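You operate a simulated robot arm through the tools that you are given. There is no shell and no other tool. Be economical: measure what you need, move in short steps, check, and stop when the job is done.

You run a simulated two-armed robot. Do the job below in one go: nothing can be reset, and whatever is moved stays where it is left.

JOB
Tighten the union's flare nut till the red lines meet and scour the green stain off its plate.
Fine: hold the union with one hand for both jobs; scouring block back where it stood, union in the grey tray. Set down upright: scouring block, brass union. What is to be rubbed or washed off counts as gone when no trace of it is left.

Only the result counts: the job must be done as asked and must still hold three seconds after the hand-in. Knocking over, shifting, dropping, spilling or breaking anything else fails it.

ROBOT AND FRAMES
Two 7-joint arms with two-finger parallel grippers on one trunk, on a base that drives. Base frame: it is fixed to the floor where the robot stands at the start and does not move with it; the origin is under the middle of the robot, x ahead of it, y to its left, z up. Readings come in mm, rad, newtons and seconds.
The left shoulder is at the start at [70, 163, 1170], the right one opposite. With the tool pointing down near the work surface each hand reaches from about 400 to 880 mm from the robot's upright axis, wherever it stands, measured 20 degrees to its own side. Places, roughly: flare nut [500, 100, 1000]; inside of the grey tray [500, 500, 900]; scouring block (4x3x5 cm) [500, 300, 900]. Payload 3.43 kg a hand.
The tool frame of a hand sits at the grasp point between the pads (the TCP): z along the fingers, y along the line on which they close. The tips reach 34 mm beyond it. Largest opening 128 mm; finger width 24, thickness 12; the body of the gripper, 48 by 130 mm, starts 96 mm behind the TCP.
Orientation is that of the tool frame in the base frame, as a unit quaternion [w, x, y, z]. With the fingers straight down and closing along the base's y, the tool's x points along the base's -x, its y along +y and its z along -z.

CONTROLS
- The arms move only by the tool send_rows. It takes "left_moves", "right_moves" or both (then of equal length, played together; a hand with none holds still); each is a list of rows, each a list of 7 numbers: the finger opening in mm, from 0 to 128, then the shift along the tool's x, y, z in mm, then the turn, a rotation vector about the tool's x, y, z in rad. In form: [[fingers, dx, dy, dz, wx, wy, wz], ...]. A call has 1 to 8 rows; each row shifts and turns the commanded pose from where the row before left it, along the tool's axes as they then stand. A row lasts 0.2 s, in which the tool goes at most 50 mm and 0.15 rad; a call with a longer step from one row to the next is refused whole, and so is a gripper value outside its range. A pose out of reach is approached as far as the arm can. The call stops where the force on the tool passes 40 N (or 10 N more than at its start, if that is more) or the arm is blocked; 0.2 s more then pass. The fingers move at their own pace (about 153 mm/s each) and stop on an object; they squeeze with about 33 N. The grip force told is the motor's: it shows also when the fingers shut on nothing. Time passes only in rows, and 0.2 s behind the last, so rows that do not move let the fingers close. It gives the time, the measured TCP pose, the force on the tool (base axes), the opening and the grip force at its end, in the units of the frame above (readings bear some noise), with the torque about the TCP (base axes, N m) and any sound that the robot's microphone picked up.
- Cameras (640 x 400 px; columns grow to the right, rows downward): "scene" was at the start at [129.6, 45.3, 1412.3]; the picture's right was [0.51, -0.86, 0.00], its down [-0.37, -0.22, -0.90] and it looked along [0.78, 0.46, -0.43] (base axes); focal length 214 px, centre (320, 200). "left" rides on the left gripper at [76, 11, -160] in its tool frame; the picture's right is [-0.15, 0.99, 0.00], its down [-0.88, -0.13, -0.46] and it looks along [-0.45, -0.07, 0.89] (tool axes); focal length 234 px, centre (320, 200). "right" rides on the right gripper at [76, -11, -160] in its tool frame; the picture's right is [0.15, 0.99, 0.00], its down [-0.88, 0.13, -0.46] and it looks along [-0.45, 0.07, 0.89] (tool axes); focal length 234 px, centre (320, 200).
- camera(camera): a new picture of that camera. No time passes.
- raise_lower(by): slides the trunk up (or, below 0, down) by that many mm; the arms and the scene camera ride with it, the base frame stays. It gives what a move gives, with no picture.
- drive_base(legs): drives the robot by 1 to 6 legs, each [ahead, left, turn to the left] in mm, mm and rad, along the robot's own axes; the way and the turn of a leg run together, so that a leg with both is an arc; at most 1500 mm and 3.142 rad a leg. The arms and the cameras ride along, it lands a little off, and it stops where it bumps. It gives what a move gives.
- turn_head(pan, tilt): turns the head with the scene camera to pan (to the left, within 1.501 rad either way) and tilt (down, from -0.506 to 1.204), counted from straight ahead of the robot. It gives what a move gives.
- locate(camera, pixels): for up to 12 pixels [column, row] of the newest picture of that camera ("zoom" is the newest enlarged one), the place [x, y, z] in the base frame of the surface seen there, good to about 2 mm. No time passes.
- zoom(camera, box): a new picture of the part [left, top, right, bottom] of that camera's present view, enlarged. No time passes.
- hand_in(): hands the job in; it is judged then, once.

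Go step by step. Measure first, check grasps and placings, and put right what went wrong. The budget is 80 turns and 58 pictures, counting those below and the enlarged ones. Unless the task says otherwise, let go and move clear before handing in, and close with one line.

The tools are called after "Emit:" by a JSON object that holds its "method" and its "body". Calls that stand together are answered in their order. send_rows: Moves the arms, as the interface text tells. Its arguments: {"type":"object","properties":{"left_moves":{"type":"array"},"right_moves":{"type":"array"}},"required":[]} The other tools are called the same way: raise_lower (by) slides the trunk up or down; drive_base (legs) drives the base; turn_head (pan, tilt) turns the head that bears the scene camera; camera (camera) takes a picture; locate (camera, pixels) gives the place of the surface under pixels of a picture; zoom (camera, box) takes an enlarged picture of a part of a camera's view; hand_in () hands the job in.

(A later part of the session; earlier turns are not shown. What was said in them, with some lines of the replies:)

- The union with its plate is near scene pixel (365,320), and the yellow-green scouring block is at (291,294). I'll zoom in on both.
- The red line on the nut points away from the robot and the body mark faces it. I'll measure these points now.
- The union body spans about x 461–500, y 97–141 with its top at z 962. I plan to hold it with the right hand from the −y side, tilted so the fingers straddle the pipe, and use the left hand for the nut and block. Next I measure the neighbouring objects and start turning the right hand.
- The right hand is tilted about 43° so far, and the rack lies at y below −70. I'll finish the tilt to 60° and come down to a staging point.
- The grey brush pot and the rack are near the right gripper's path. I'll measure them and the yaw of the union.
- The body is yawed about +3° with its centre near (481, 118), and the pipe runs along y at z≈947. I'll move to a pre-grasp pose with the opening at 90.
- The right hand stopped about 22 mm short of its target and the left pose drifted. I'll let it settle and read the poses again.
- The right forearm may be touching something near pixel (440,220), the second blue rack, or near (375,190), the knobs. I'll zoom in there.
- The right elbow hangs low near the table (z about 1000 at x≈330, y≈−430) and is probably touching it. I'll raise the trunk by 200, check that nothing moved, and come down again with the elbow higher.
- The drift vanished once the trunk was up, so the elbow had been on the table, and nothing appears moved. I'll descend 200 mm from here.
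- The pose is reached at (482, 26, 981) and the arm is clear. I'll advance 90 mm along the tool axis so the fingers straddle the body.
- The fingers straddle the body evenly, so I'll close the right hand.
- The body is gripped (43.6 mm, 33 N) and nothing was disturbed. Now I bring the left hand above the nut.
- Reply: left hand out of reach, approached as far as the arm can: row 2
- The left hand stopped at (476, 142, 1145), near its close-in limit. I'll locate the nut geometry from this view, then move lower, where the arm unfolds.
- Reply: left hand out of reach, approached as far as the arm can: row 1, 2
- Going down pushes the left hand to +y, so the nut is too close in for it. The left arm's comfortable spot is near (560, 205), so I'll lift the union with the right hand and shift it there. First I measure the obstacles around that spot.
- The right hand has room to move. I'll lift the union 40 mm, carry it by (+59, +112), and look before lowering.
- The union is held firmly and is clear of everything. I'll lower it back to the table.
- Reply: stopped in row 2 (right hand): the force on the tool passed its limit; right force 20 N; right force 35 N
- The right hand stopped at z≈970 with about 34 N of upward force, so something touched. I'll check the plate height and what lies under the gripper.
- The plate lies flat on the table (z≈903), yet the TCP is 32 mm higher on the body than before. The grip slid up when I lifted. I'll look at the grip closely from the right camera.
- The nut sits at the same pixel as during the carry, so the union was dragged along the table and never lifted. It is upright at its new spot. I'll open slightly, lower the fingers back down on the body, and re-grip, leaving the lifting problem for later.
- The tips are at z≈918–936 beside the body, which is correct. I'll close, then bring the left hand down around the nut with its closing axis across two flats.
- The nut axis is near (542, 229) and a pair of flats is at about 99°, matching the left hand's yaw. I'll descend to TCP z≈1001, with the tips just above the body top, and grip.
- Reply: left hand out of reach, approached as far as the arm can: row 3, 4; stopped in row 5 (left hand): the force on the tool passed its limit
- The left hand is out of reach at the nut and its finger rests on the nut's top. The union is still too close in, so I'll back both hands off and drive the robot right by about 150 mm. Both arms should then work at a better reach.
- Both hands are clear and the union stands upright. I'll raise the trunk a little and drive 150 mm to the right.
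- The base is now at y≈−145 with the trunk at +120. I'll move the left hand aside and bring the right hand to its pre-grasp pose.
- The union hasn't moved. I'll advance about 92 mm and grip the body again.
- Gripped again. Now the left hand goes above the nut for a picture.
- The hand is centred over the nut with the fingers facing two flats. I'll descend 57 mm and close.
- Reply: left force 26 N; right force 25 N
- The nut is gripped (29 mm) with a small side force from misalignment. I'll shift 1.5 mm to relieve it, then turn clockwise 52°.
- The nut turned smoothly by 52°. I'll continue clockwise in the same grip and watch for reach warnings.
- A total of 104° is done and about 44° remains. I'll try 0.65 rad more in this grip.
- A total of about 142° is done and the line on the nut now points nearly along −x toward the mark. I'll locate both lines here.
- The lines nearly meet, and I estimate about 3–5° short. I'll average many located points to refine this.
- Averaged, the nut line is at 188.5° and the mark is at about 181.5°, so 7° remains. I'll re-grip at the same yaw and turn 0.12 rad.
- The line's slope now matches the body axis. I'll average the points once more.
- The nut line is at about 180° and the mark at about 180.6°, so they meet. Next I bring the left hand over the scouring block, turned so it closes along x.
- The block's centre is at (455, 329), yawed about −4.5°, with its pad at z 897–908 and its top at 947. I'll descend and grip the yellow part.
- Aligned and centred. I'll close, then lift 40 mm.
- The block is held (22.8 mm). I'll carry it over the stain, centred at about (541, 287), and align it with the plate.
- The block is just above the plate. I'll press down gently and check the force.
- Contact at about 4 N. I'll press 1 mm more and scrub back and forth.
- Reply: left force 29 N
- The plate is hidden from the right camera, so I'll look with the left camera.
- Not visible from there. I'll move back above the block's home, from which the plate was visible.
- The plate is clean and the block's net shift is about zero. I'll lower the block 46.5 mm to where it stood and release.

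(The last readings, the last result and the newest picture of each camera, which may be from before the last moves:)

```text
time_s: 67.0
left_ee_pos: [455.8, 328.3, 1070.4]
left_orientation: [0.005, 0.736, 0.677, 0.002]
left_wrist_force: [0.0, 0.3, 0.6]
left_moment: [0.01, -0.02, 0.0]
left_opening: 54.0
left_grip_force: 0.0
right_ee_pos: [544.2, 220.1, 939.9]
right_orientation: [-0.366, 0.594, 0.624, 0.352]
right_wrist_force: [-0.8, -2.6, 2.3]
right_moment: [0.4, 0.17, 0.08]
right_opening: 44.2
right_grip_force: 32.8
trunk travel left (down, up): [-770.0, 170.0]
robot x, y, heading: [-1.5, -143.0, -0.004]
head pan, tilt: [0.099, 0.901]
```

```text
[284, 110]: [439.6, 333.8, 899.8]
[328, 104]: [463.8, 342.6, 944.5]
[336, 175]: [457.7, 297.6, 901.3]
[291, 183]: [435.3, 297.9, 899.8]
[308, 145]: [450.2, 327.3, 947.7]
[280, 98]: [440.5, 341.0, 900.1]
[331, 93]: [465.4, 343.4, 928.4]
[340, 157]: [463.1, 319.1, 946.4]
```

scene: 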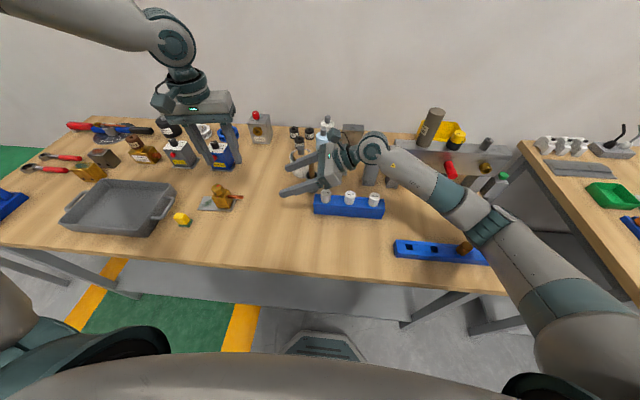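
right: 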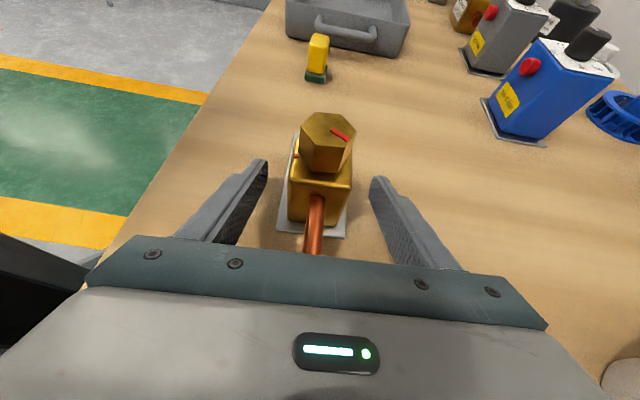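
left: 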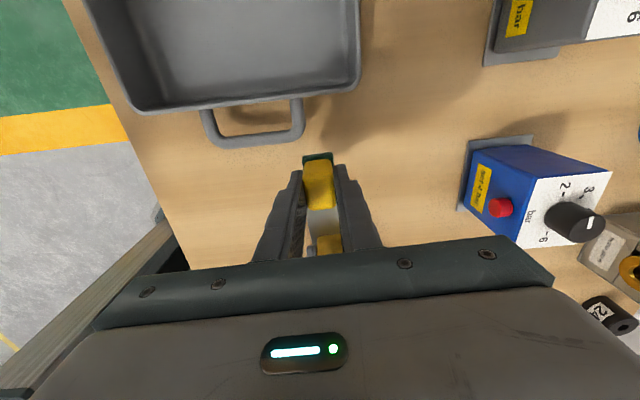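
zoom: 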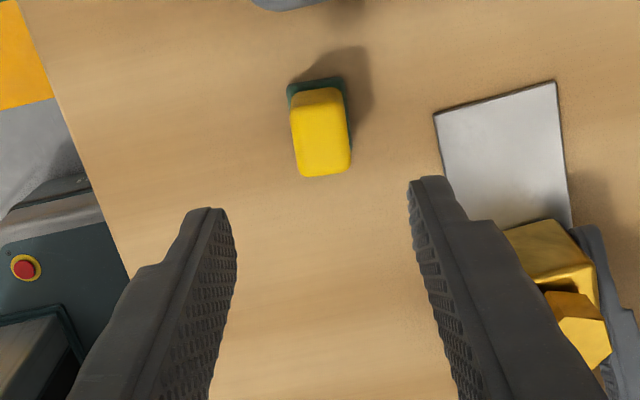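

The plate is clean and the block is upright at home. Before transport I'll test the right-hand grip with a slow 6 mm lift and read the force.

Emit:
{"method": "send_rows", "body": {"right_moves": [[0, 1.3, 0, -0.75, 0, 0, 0], [0, 1.3, 0, -0.75, 0, 0, 0], [0, 1.3, 0, -0.75, 0, 0, 0], [0, 1.3, 0, -0.75, 0, 0, 0]]}}

Emit:
{"method": "locate", "body": {"camera": "zoom", "pixels": [[500, 130]]}}

Emit:
{"method": "zoom", "body": {"camera": "left", "box": [340, 120, 440, 220]}}

Emit:
{"method": "locate", "body": {"camera": "zoom", "pixels": [[140, 110], [270, 60], [160, 170], [280, 150], [200, 120], [250, 110], [230, 80], [180, 200]]}}

```text
time_s: 68.0
left_ee_pos: [455.1, 328.1, 1068.2]
left_orientation: [0.005, 0.736, 0.677, 0.001]
left_wrist_force: [0.0, 0.2, 0.5]
left_moment: [-0.01, 0.01, 0.01]
left_opening: 54.1
left_grip_force: 0.0
right_ee_pos: [544.5, 221.1, 946.4]
right_orientation: [-0.365, 0.594, 0.624, 0.351]
right_wrist_force: [0.7, 0.9, -2.7]
right_moment: [-0.05, 0.0, 0.02]
right_opening: 44.0
right_grip_force: 32.9
trunk travel left (down, up): [-770.0, 170.0]
robot x, y, heading: [-1.8, -148.2, -0.003]
head pan, tilt: [0.099, 0.901]
```

```text
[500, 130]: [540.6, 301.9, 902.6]
```

```text
4.00 times, centred on (390, 170) of left
```

zoom: 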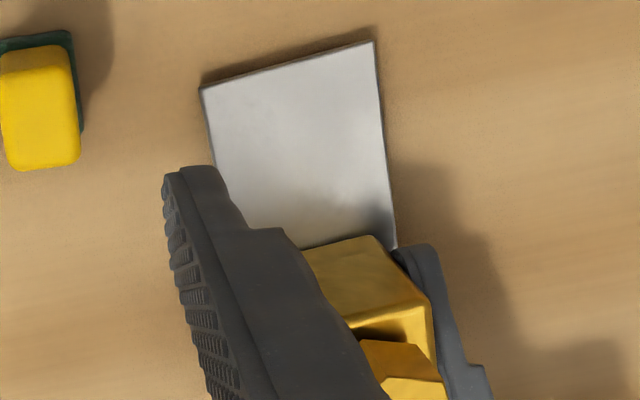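

```text
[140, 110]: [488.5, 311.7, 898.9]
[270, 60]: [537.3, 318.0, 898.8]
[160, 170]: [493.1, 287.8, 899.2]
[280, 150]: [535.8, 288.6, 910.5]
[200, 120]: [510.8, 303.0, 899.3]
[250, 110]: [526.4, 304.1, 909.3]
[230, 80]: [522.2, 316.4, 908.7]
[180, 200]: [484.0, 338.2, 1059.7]
```

The union lifted with the hand this time (plate at z≈909, a load of about 3 N). I'll continue lifting slowly and verify.

Emit:
{"method": "send_rows", "body": {"right_moves": [[0, 3.5, 0, -2, 0, 0, 0], [0, 3.5, 0, -2, 0, 0, 0], [0, 3.5, 0, -2, 0, 0, 0], [0, 3.5, 0, -2, 0, 0, 0], [0, 3.5, 0, -2, 0, 0, 0], [0, 3.5, 0, -2, 0, 0, 0], [0, 3.5, 0, -2, 0, 0, 0], [0, 3.5, 0, -2, 0, 0, 0]]}}

Emit:
{"method": "zoom", "body": {"camera": "left", "box": [340, 120, 440, 220]}}

Emit:
{"method": "locate", "body": {"camera": "zoom", "pixels": [[280, 150], [250, 110], [230, 90], [290, 200], [340, 60], [360, 150], [340, 270], [380, 270]]}}

```text
time_s: 69.8
left_ee_pos: [454.3, 327.7, 1069.2]
left_orientation: [0.005, 0.736, 0.677, 0.0]
left_wrist_force: [-0.4, 0.2, 0.6]
left_moment: [0.01, -0.01, 0.02]
left_opening: 54.0
left_grip_force: 0.1
right_ee_pos: [543.1, 219.7, 977.5]
right_orientation: [-0.365, 0.595, 0.624, 0.351]
right_wrist_force: [-0.2, 0.0, -2.7]
right_moment: [-0.04, 0.01, 0.02]
right_opening: 43.7
right_grip_force: 33.2
trunk travel left (down, up): [-770.0, 170.0]
robot x, y, heading: [-2.5, -149.1, 0.001]
head pan, tilt: [0.099, 0.901]
```

```text
4.00 times, centred on (390, 170) of left
```

zoom: 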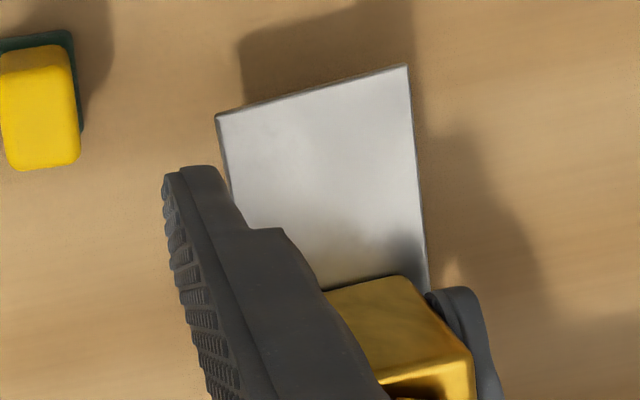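

```text
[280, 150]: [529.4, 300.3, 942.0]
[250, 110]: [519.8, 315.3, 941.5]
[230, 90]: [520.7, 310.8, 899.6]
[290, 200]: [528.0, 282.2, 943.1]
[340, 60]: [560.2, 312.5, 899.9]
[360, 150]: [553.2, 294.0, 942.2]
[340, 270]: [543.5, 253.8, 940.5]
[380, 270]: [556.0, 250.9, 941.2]
```

The union is held level (plate at z≈942 everywhere). The tray rim is at z≈942, so I'll raise the trunk 100 mm and drive left about 283 mm to put the union over the tray.

Emit:
{"method": "raise_lower", "body": {"by": 100}}

Emit:
{"method": "drive_base", "body": {"legs": [[0, 140, 0], [0, 143, 0]]}}

Emit:
{"method": "turn_head", "body": {"pan": 0.6, "tilt": 0.95}}

Emit:
{"method": "camera", "body": {"camera": "scene"}}

```text
time_s: 71.2
left_ee_pos: [455.3, 329.0, 1168.1]
left_orientation: [0.005, 0.736, 0.677, 0.0]
left_wrist_force: [-0.3, 0.1, -0.2]
left_moment: [0.0, -0.03, 0.01]
left_opening: 54.1
left_grip_force: 0.1
right_ee_pos: [544.1, 220.1, 1077.6]
right_orientation: [-0.365, 0.595, 0.624, 0.351]
right_wrist_force: [0.0, -0.2, -3.2]
right_moment: [-0.03, 0.01, 0.02]
right_opening: 43.8
right_grip_force: 33.3
trunk travel left (down, up): [-870.0, 70.0]
robot x, y, heading: [3.7, -146.0, -0.001]
head pan, tilt: [0.099, 0.901]
```

```text
time_s: 73.4
left_ee_pos: [459.5, 604.3, 1169.9]
left_orientation: [0.005, 0.736, 0.677, 0.0]
left_wrist_force: [1.1, 0.5, 0.6]
left_moment: [0.02, -0.03, 0.02]
left_opening: 53.7
left_grip_force: 0.0
right_ee_pos: [546.2, 494.3, 1077.5]
right_orientation: [-0.365, 0.596, 0.623, 0.352]
right_wrist_force: [0.3, -1.4, -2.4]
right_moment: [-0.04, -0.01, 0.0]
right_opening: 43.7
right_grip_force: 32.8
trunk travel left (down, up): [-870.0, 70.0]
robot x, y, heading: [1.3, 130.7, -0.005]
head pan, tilt: [0.099, 0.901]
```

```text
time_s: 74.4
left_ee_pos: [458.4, 605.7, 1168.0]
left_orientation: [0.006, 0.737, 0.676, 0.001]
left_wrist_force: [0.3, -0.2, -0.5]
left_moment: [0.01, -0.03, 0.0]
left_opening: 54.0
left_grip_force: 0.0
right_ee_pos: [546.5, 496.0, 1076.0]
right_orientation: [-0.364, 0.597, 0.622, 0.353]
right_wrist_force: [0.1, -0.1, -2.0]
right_moment: [0.0, 0.0, 0.02]
right_opening: 43.9
right_grip_force: 32.8
trunk travel left (down, up): [-870.0, 70.0]
robot x, y, heading: [-0.6, 128.0, -0.002]
head pan, tilt: [0.6, 0.949]
```

```text
8 pictures are left
```

scene: 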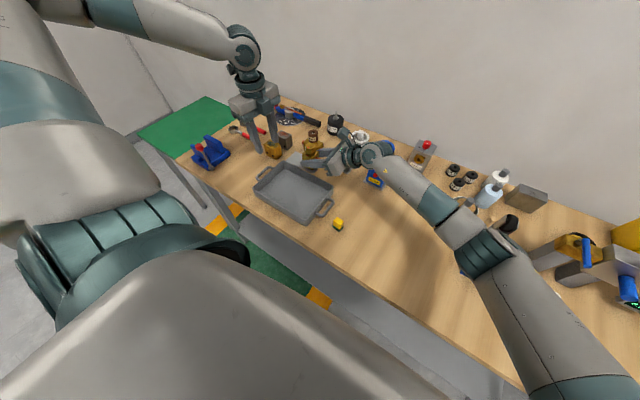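

The union hangs near the tray's far side. I'll locate the tray accurately.

Emit:
{"method": "locate", "body": {"camera": "scene", "pixels": [[283, 162], [331, 187], [311, 221], [255, 187], [293, 192], [300, 205], [270, 185], [315, 190], [285, 178], [325, 208], [264, 172], [304, 176]]}}

Emit:
{"method": "zoom", "body": {"camera": "scene", "box": [230, 110, 390, 230]}}

Emit:
{"method": "locate", "body": {"camera": "zoom", "pixels": [[215, 205], [398, 318], [330, 430], [105, 300], [250, 330], [300, 370], [180, 280], [340, 320], [290, 270], [375, 385]]}}

```text
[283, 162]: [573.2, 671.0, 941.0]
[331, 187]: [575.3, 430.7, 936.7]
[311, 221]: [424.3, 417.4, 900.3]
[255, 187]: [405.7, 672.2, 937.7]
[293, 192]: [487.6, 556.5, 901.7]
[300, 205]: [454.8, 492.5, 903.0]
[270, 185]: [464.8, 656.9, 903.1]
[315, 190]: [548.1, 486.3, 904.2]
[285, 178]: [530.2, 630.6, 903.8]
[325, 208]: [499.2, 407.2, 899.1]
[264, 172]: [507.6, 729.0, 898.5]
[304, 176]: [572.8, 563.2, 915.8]
```

```text
3.33 times, centred on (310, 170) of scene
```

zoom: 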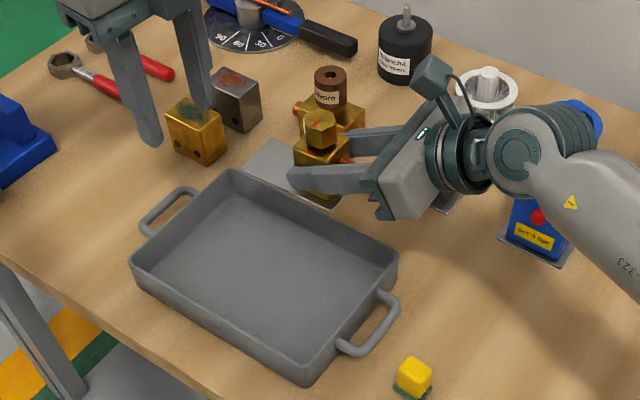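

```text
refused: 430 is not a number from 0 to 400
```

The tray interior spans about x 405–565, y 435–660 with its floor at z≈903. I'll shift the union over it (TCP to about (488, 506)), move the left hand up, then lower the trunk 100.

Emit:
{"method": "send_rows", "body": {"left_moves": [[54, 0, 0, -20, 0, 0, 0], [54, 0, 0, -20, 0, 0, 0], [54, 0, 0, -20, 0, 0, 0], [54, 0, 0, -20, 0, 0, 0], [54, 0, 0, -20, 0, 0, 0], [54, 0, 0, 0, 0, 0, 0]], "right_moves": [[0, 1.3, -11.5, 2.3, 0, 0, 0], [0, 1.3, -11.5, 2.3, 0, 0, 0], [0, 1.3, -11.5, 2.3, 0, 0, 0], [0, 1.3, -11.5, 2.3, 0, 0, 0], [0, 1.3, -11.5, 2.3, 0, 0, 0], [0, 0, 0, 0, 0, 0, 0]]}}

Emit:
{"method": "raise_lower", "body": {"by": -100}}

Emit:
{"method": "zoom", "body": {"camera": "scene", "box": [230, 110, 390, 230]}}

```text
time_s: 75.8
left_ee_pos: [458.8, 608.0, 1268.3]
left_orientation: [0.005, 0.737, 0.676, -0.001]
left_wrist_force: [0.5, 0.6, -0.7]
left_moment: [0.02, -0.03, 0.0]
left_opening: 54.0
left_grip_force: 0.1
right_ee_pos: [488.3, 508.2, 1076.0]
right_orientation: [-0.365, 0.596, 0.623, 0.352]
right_wrist_force: [-0.2, -0.2, -3.7]
right_moment: [-0.01, -0.05, -0.02]
right_opening: 43.8
right_grip_force: 33.0
trunk travel left (down, up): [-870.0, 70.0]
robot x, y, heading: [3.7, 132.9, -0.006]
head pan, tilt: [0.6, 0.949]
```

```text
time_s: 77.1
left_ee_pos: [458.1, 606.3, 1170.1]
left_orientation: [0.005, 0.737, 0.676, 0.001]
left_wrist_force: [0.1, -0.2, 0.4]
left_moment: [0.01, 0.02, 0.02]
left_opening: 54.1
left_grip_force: 0.1
right_ee_pos: [488.1, 507.5, 976.2]
right_orientation: [-0.364, 0.596, 0.623, 0.352]
right_wrist_force: [-0.2, 0.1, -2.8]
right_moment: [-0.03, -0.01, -0.03]
right_opening: 43.4
right_grip_force: 33.0
trunk travel left (down, up): [-770.0, 170.0]
robot x, y, heading: [1.6, 134.2, -0.004]
head pan, tilt: [0.6, 0.949]
```

```text
3.33 times, centred on (310, 170) of scene
```

zoom: 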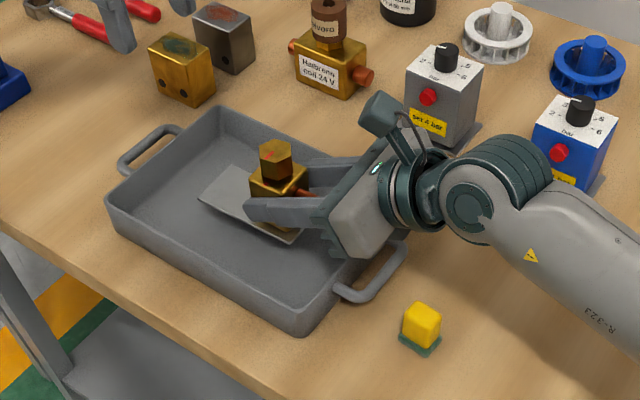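

The union is over the tray interior. I'll lower it slowly to the floor.

Emit:
{"method": "send_rows", "body": {"right_moves": [[0, -6.1, 0, 3.5, 0, 0, 0], [0, -6.1, 0, 3.5, 0, 0, 0], [0, -6.1, 0, 3.5, 0, 0, 0], [0, -6.1, 0, 3.5, 0, 0, 0], [0, -1.3, 0, 0.75, 0, 0, 0], [0, -0.9, 0, 0.5, 0, 0, 0], [0, 0, 0, 0, 0, 0, 0]]}}

```text
time_s: 78.7
left_ee_pos: [456.3, 607.4, 1168.7]
left_orientation: [0.005, 0.737, 0.676, 0.001]
left_wrist_force: [-0.8, 0.2, 0.6]
left_moment: [-0.03, -0.02, 0.0]
left_opening: 53.7
left_grip_force: 0.1
right_ee_pos: [488.6, 507.6, 944.8]
right_orientation: [-0.364, 0.597, 0.622, 0.353]
right_wrist_force: [0.3, -0.7, -3.2]
right_moment: [-0.02, 0.0, 0.0]
right_opening: 43.6
right_grip_force: 33.0
trunk travel left (down, up): [-770.0, 170.0]
robot x, y, heading: [2.7, 129.9, -0.006]
head pan, tilt: [0.6, 0.949]
```

Still carrying its full weight (−3 N), so it is not down yet. I'll lower it in 1 mm steps.

Emit:
{"method": "send_rows", "body": {"right_moves": [[0, -0.9, 0, 0.5, 0, 0, 0], [0, -0.9, 0, 0.5, 0, 0, 0], [0, 0, 0, 0, 0, 0, 0]]}}

```text
time_s: 79.5
left_ee_pos: [456.9, 607.0, 1169.7]
left_orientation: [0.006, 0.737, 0.676, 0.001]
left_wrist_force: [0.4, -0.3, 0.1]
left_moment: [0.0, -0.01, 0.01]
left_opening: 54.0
left_grip_force: 0.0
right_ee_pos: [487.6, 507.4, 942.4]
right_orientation: [-0.365, 0.595, 0.623, 0.352]
right_wrist_force: [-0.3, -0.1, -1.4]
right_moment: [0.06, 0.04, -0.02]
right_opening: 43.8
right_grip_force: 32.7
trunk travel left (down, up): [-770.0, 170.0]
robot x, y, heading: [1.8, 130.1, -0.006]
head pan, tilt: [0.6, 0.949]
```

The load is coming off, so the plate is touching. I'll go 1 mm more, release, and check.

Emit:
{"method": "send_rows", "body": {"right_moves": [[0, -0.9, 0, 0.5, 0, 0, 0], [0, 0, 0, 0, 0, 0, 0], [46, 0, 0, 0, 0, 0, 0], [52, 0, 0, 0, 0, 0, 0], [85, 0, 0, 0, 0, 0, 0], [85, 0, 0, 0, 0, 0, 0]]}}

Emit:
{"method": "send_rows", "body": {"right_moves": [[85, 0, 0, -30, 0, 0, 0], [85, 0, 0, -35, 0, 0, 0], [85, 0, 0, -35, 0, 0, 0], [85, 20, 0, -30, 0, 0, 0], [85, 40, 0, -25, 0, 0, 0], [85, 40, 0, -25, 0, 0, 0], [85, 0, 0, 0, 0, 0, 0]]}}

Emit:
{"method": "zoom", "body": {"camera": "scene", "box": [230, 110, 390, 230]}}

Emit:
{"method": "zoom", "body": {"camera": "right", "box": [220, 80, 420, 240]}}

```text
time_s: 80.9
left_ee_pos: [458.7, 607.7, 1168.7]
left_orientation: [0.004, 0.737, 0.676, 0.001]
left_wrist_force: [0.7, 0.2, 0.5]
left_moment: [0.0, 0.01, -0.03]
left_opening: 53.8
left_grip_force: 0.0
right_ee_pos: [487.2, 507.3, 942.2]
right_orientation: [-0.365, 0.596, 0.624, 0.351]
right_wrist_force: [0.0, -0.1, 0.3]
right_moment: [0.01, -0.01, 0.03]
right_opening: 84.9
right_grip_force: 0.1
trunk travel left (down, up): [-770.0, 170.0]
robot x, y, heading: [0.1, 133.1, -0.007]
head pan, tilt: [0.6, 0.949]
```

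```text
time_s: 82.5
left_ee_pos: [458.2, 606.0, 1169.6]
left_orientation: [0.005, 0.737, 0.676, 0.001]
left_wrist_force: [0.1, 0.5, 0.0]
left_moment: [-0.02, -0.01, 0.03]
left_opening: 53.9
left_grip_force: 0.0
right_ee_pos: [493.5, 399.9, 1117.4]
right_orientation: [-0.364, 0.596, 0.623, 0.353]
right_wrist_force: [-0.3, 1.4, 0.2]
right_moment: [0.01, -0.01, 0.06]
right_opening: 85.0
right_grip_force: 0.1
trunk travel left (down, up): [-770.0, 170.0]
robot x, y, heading: [0.0, 130.6, -0.004]
head pan, tilt: [0.6, 0.949]
```

```text
3.33 times, centred on (310, 170) of scene
```

zoom: 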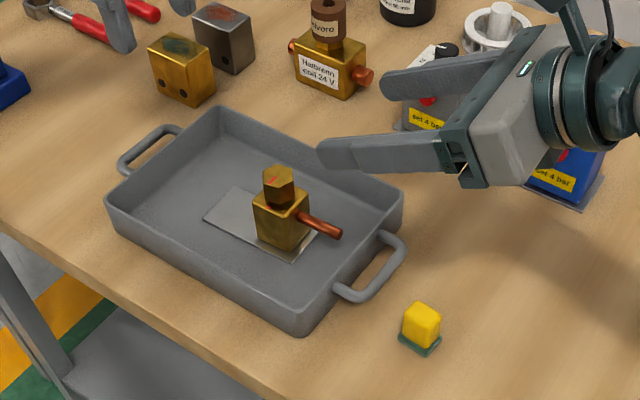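

```text
2.50 times, centred on (320, 160) of right
```

zoom: 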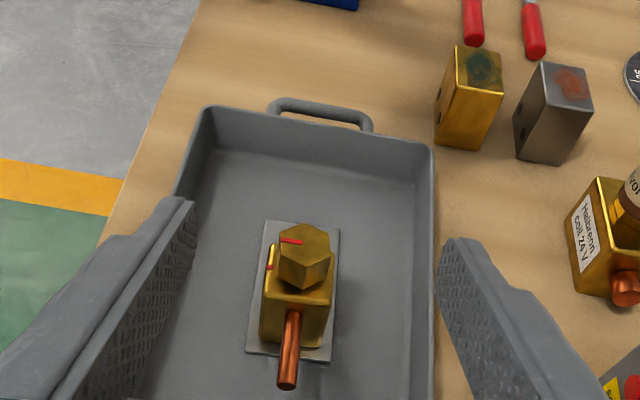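

The union stands upright in the tray with its plate clean, and the block is home and upright. One last look at the right side of the bench for disturbances.

Emit:
{"method": "turn_head", "body": {"pan": -0.5, "tilt": 0.7}}

Emit:
{"method": "camera", "body": {"camera": "scene"}}

```text
time_s: 83.8
left_ee_pos: [457.7, 606.6, 1167.5]
left_orientation: [0.005, 0.737, 0.676, 0.001]
left_wrist_force: [0.4, -0.7, 0.1]
left_moment: [-0.02, -0.03, 0.0]
left_opening: 54.0
left_grip_force: 0.1
right_ee_pos: [493.0, 400.3, 1117.2]
right_orientation: [-0.365, 0.595, 0.623, 0.352]
right_wrist_force: [-0.1, 0.0, 0.6]
right_moment: [0.02, -0.03, 0.01]
right_opening: 84.7
right_grip_force: 0.0
trunk travel left (down, up): [-770.0, 170.0]
robot x, y, heading: [3.7, 133.7, -0.005]
head pan, tilt: [-0.499, 0.7]
```

```text
3 pictures are left
```

scene: 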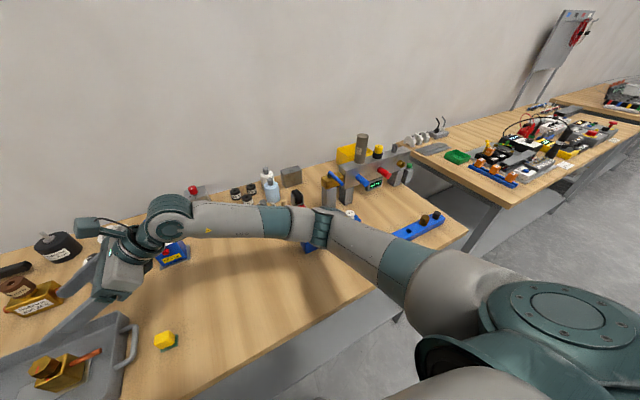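

Nothing visible on the right side of the bench has been disturbed, and both hands are clear, so I'll hand in.

Emit:
{"method": "hand_in", "body": {}}

```text
The job is handed in.
```

The job is handed in: the flare nut is tightened so the red lines meet to within about 2°, the plate shows no stain, the scouring block is back in its place upright, and the union stands upright in the grey tray. I slid the union about 125 mm along the bench and re-gripped it once before starting, then held it with the right hand for both jobs. The right elbow also touched the table edge once early on; nothing I could see was disturbed.
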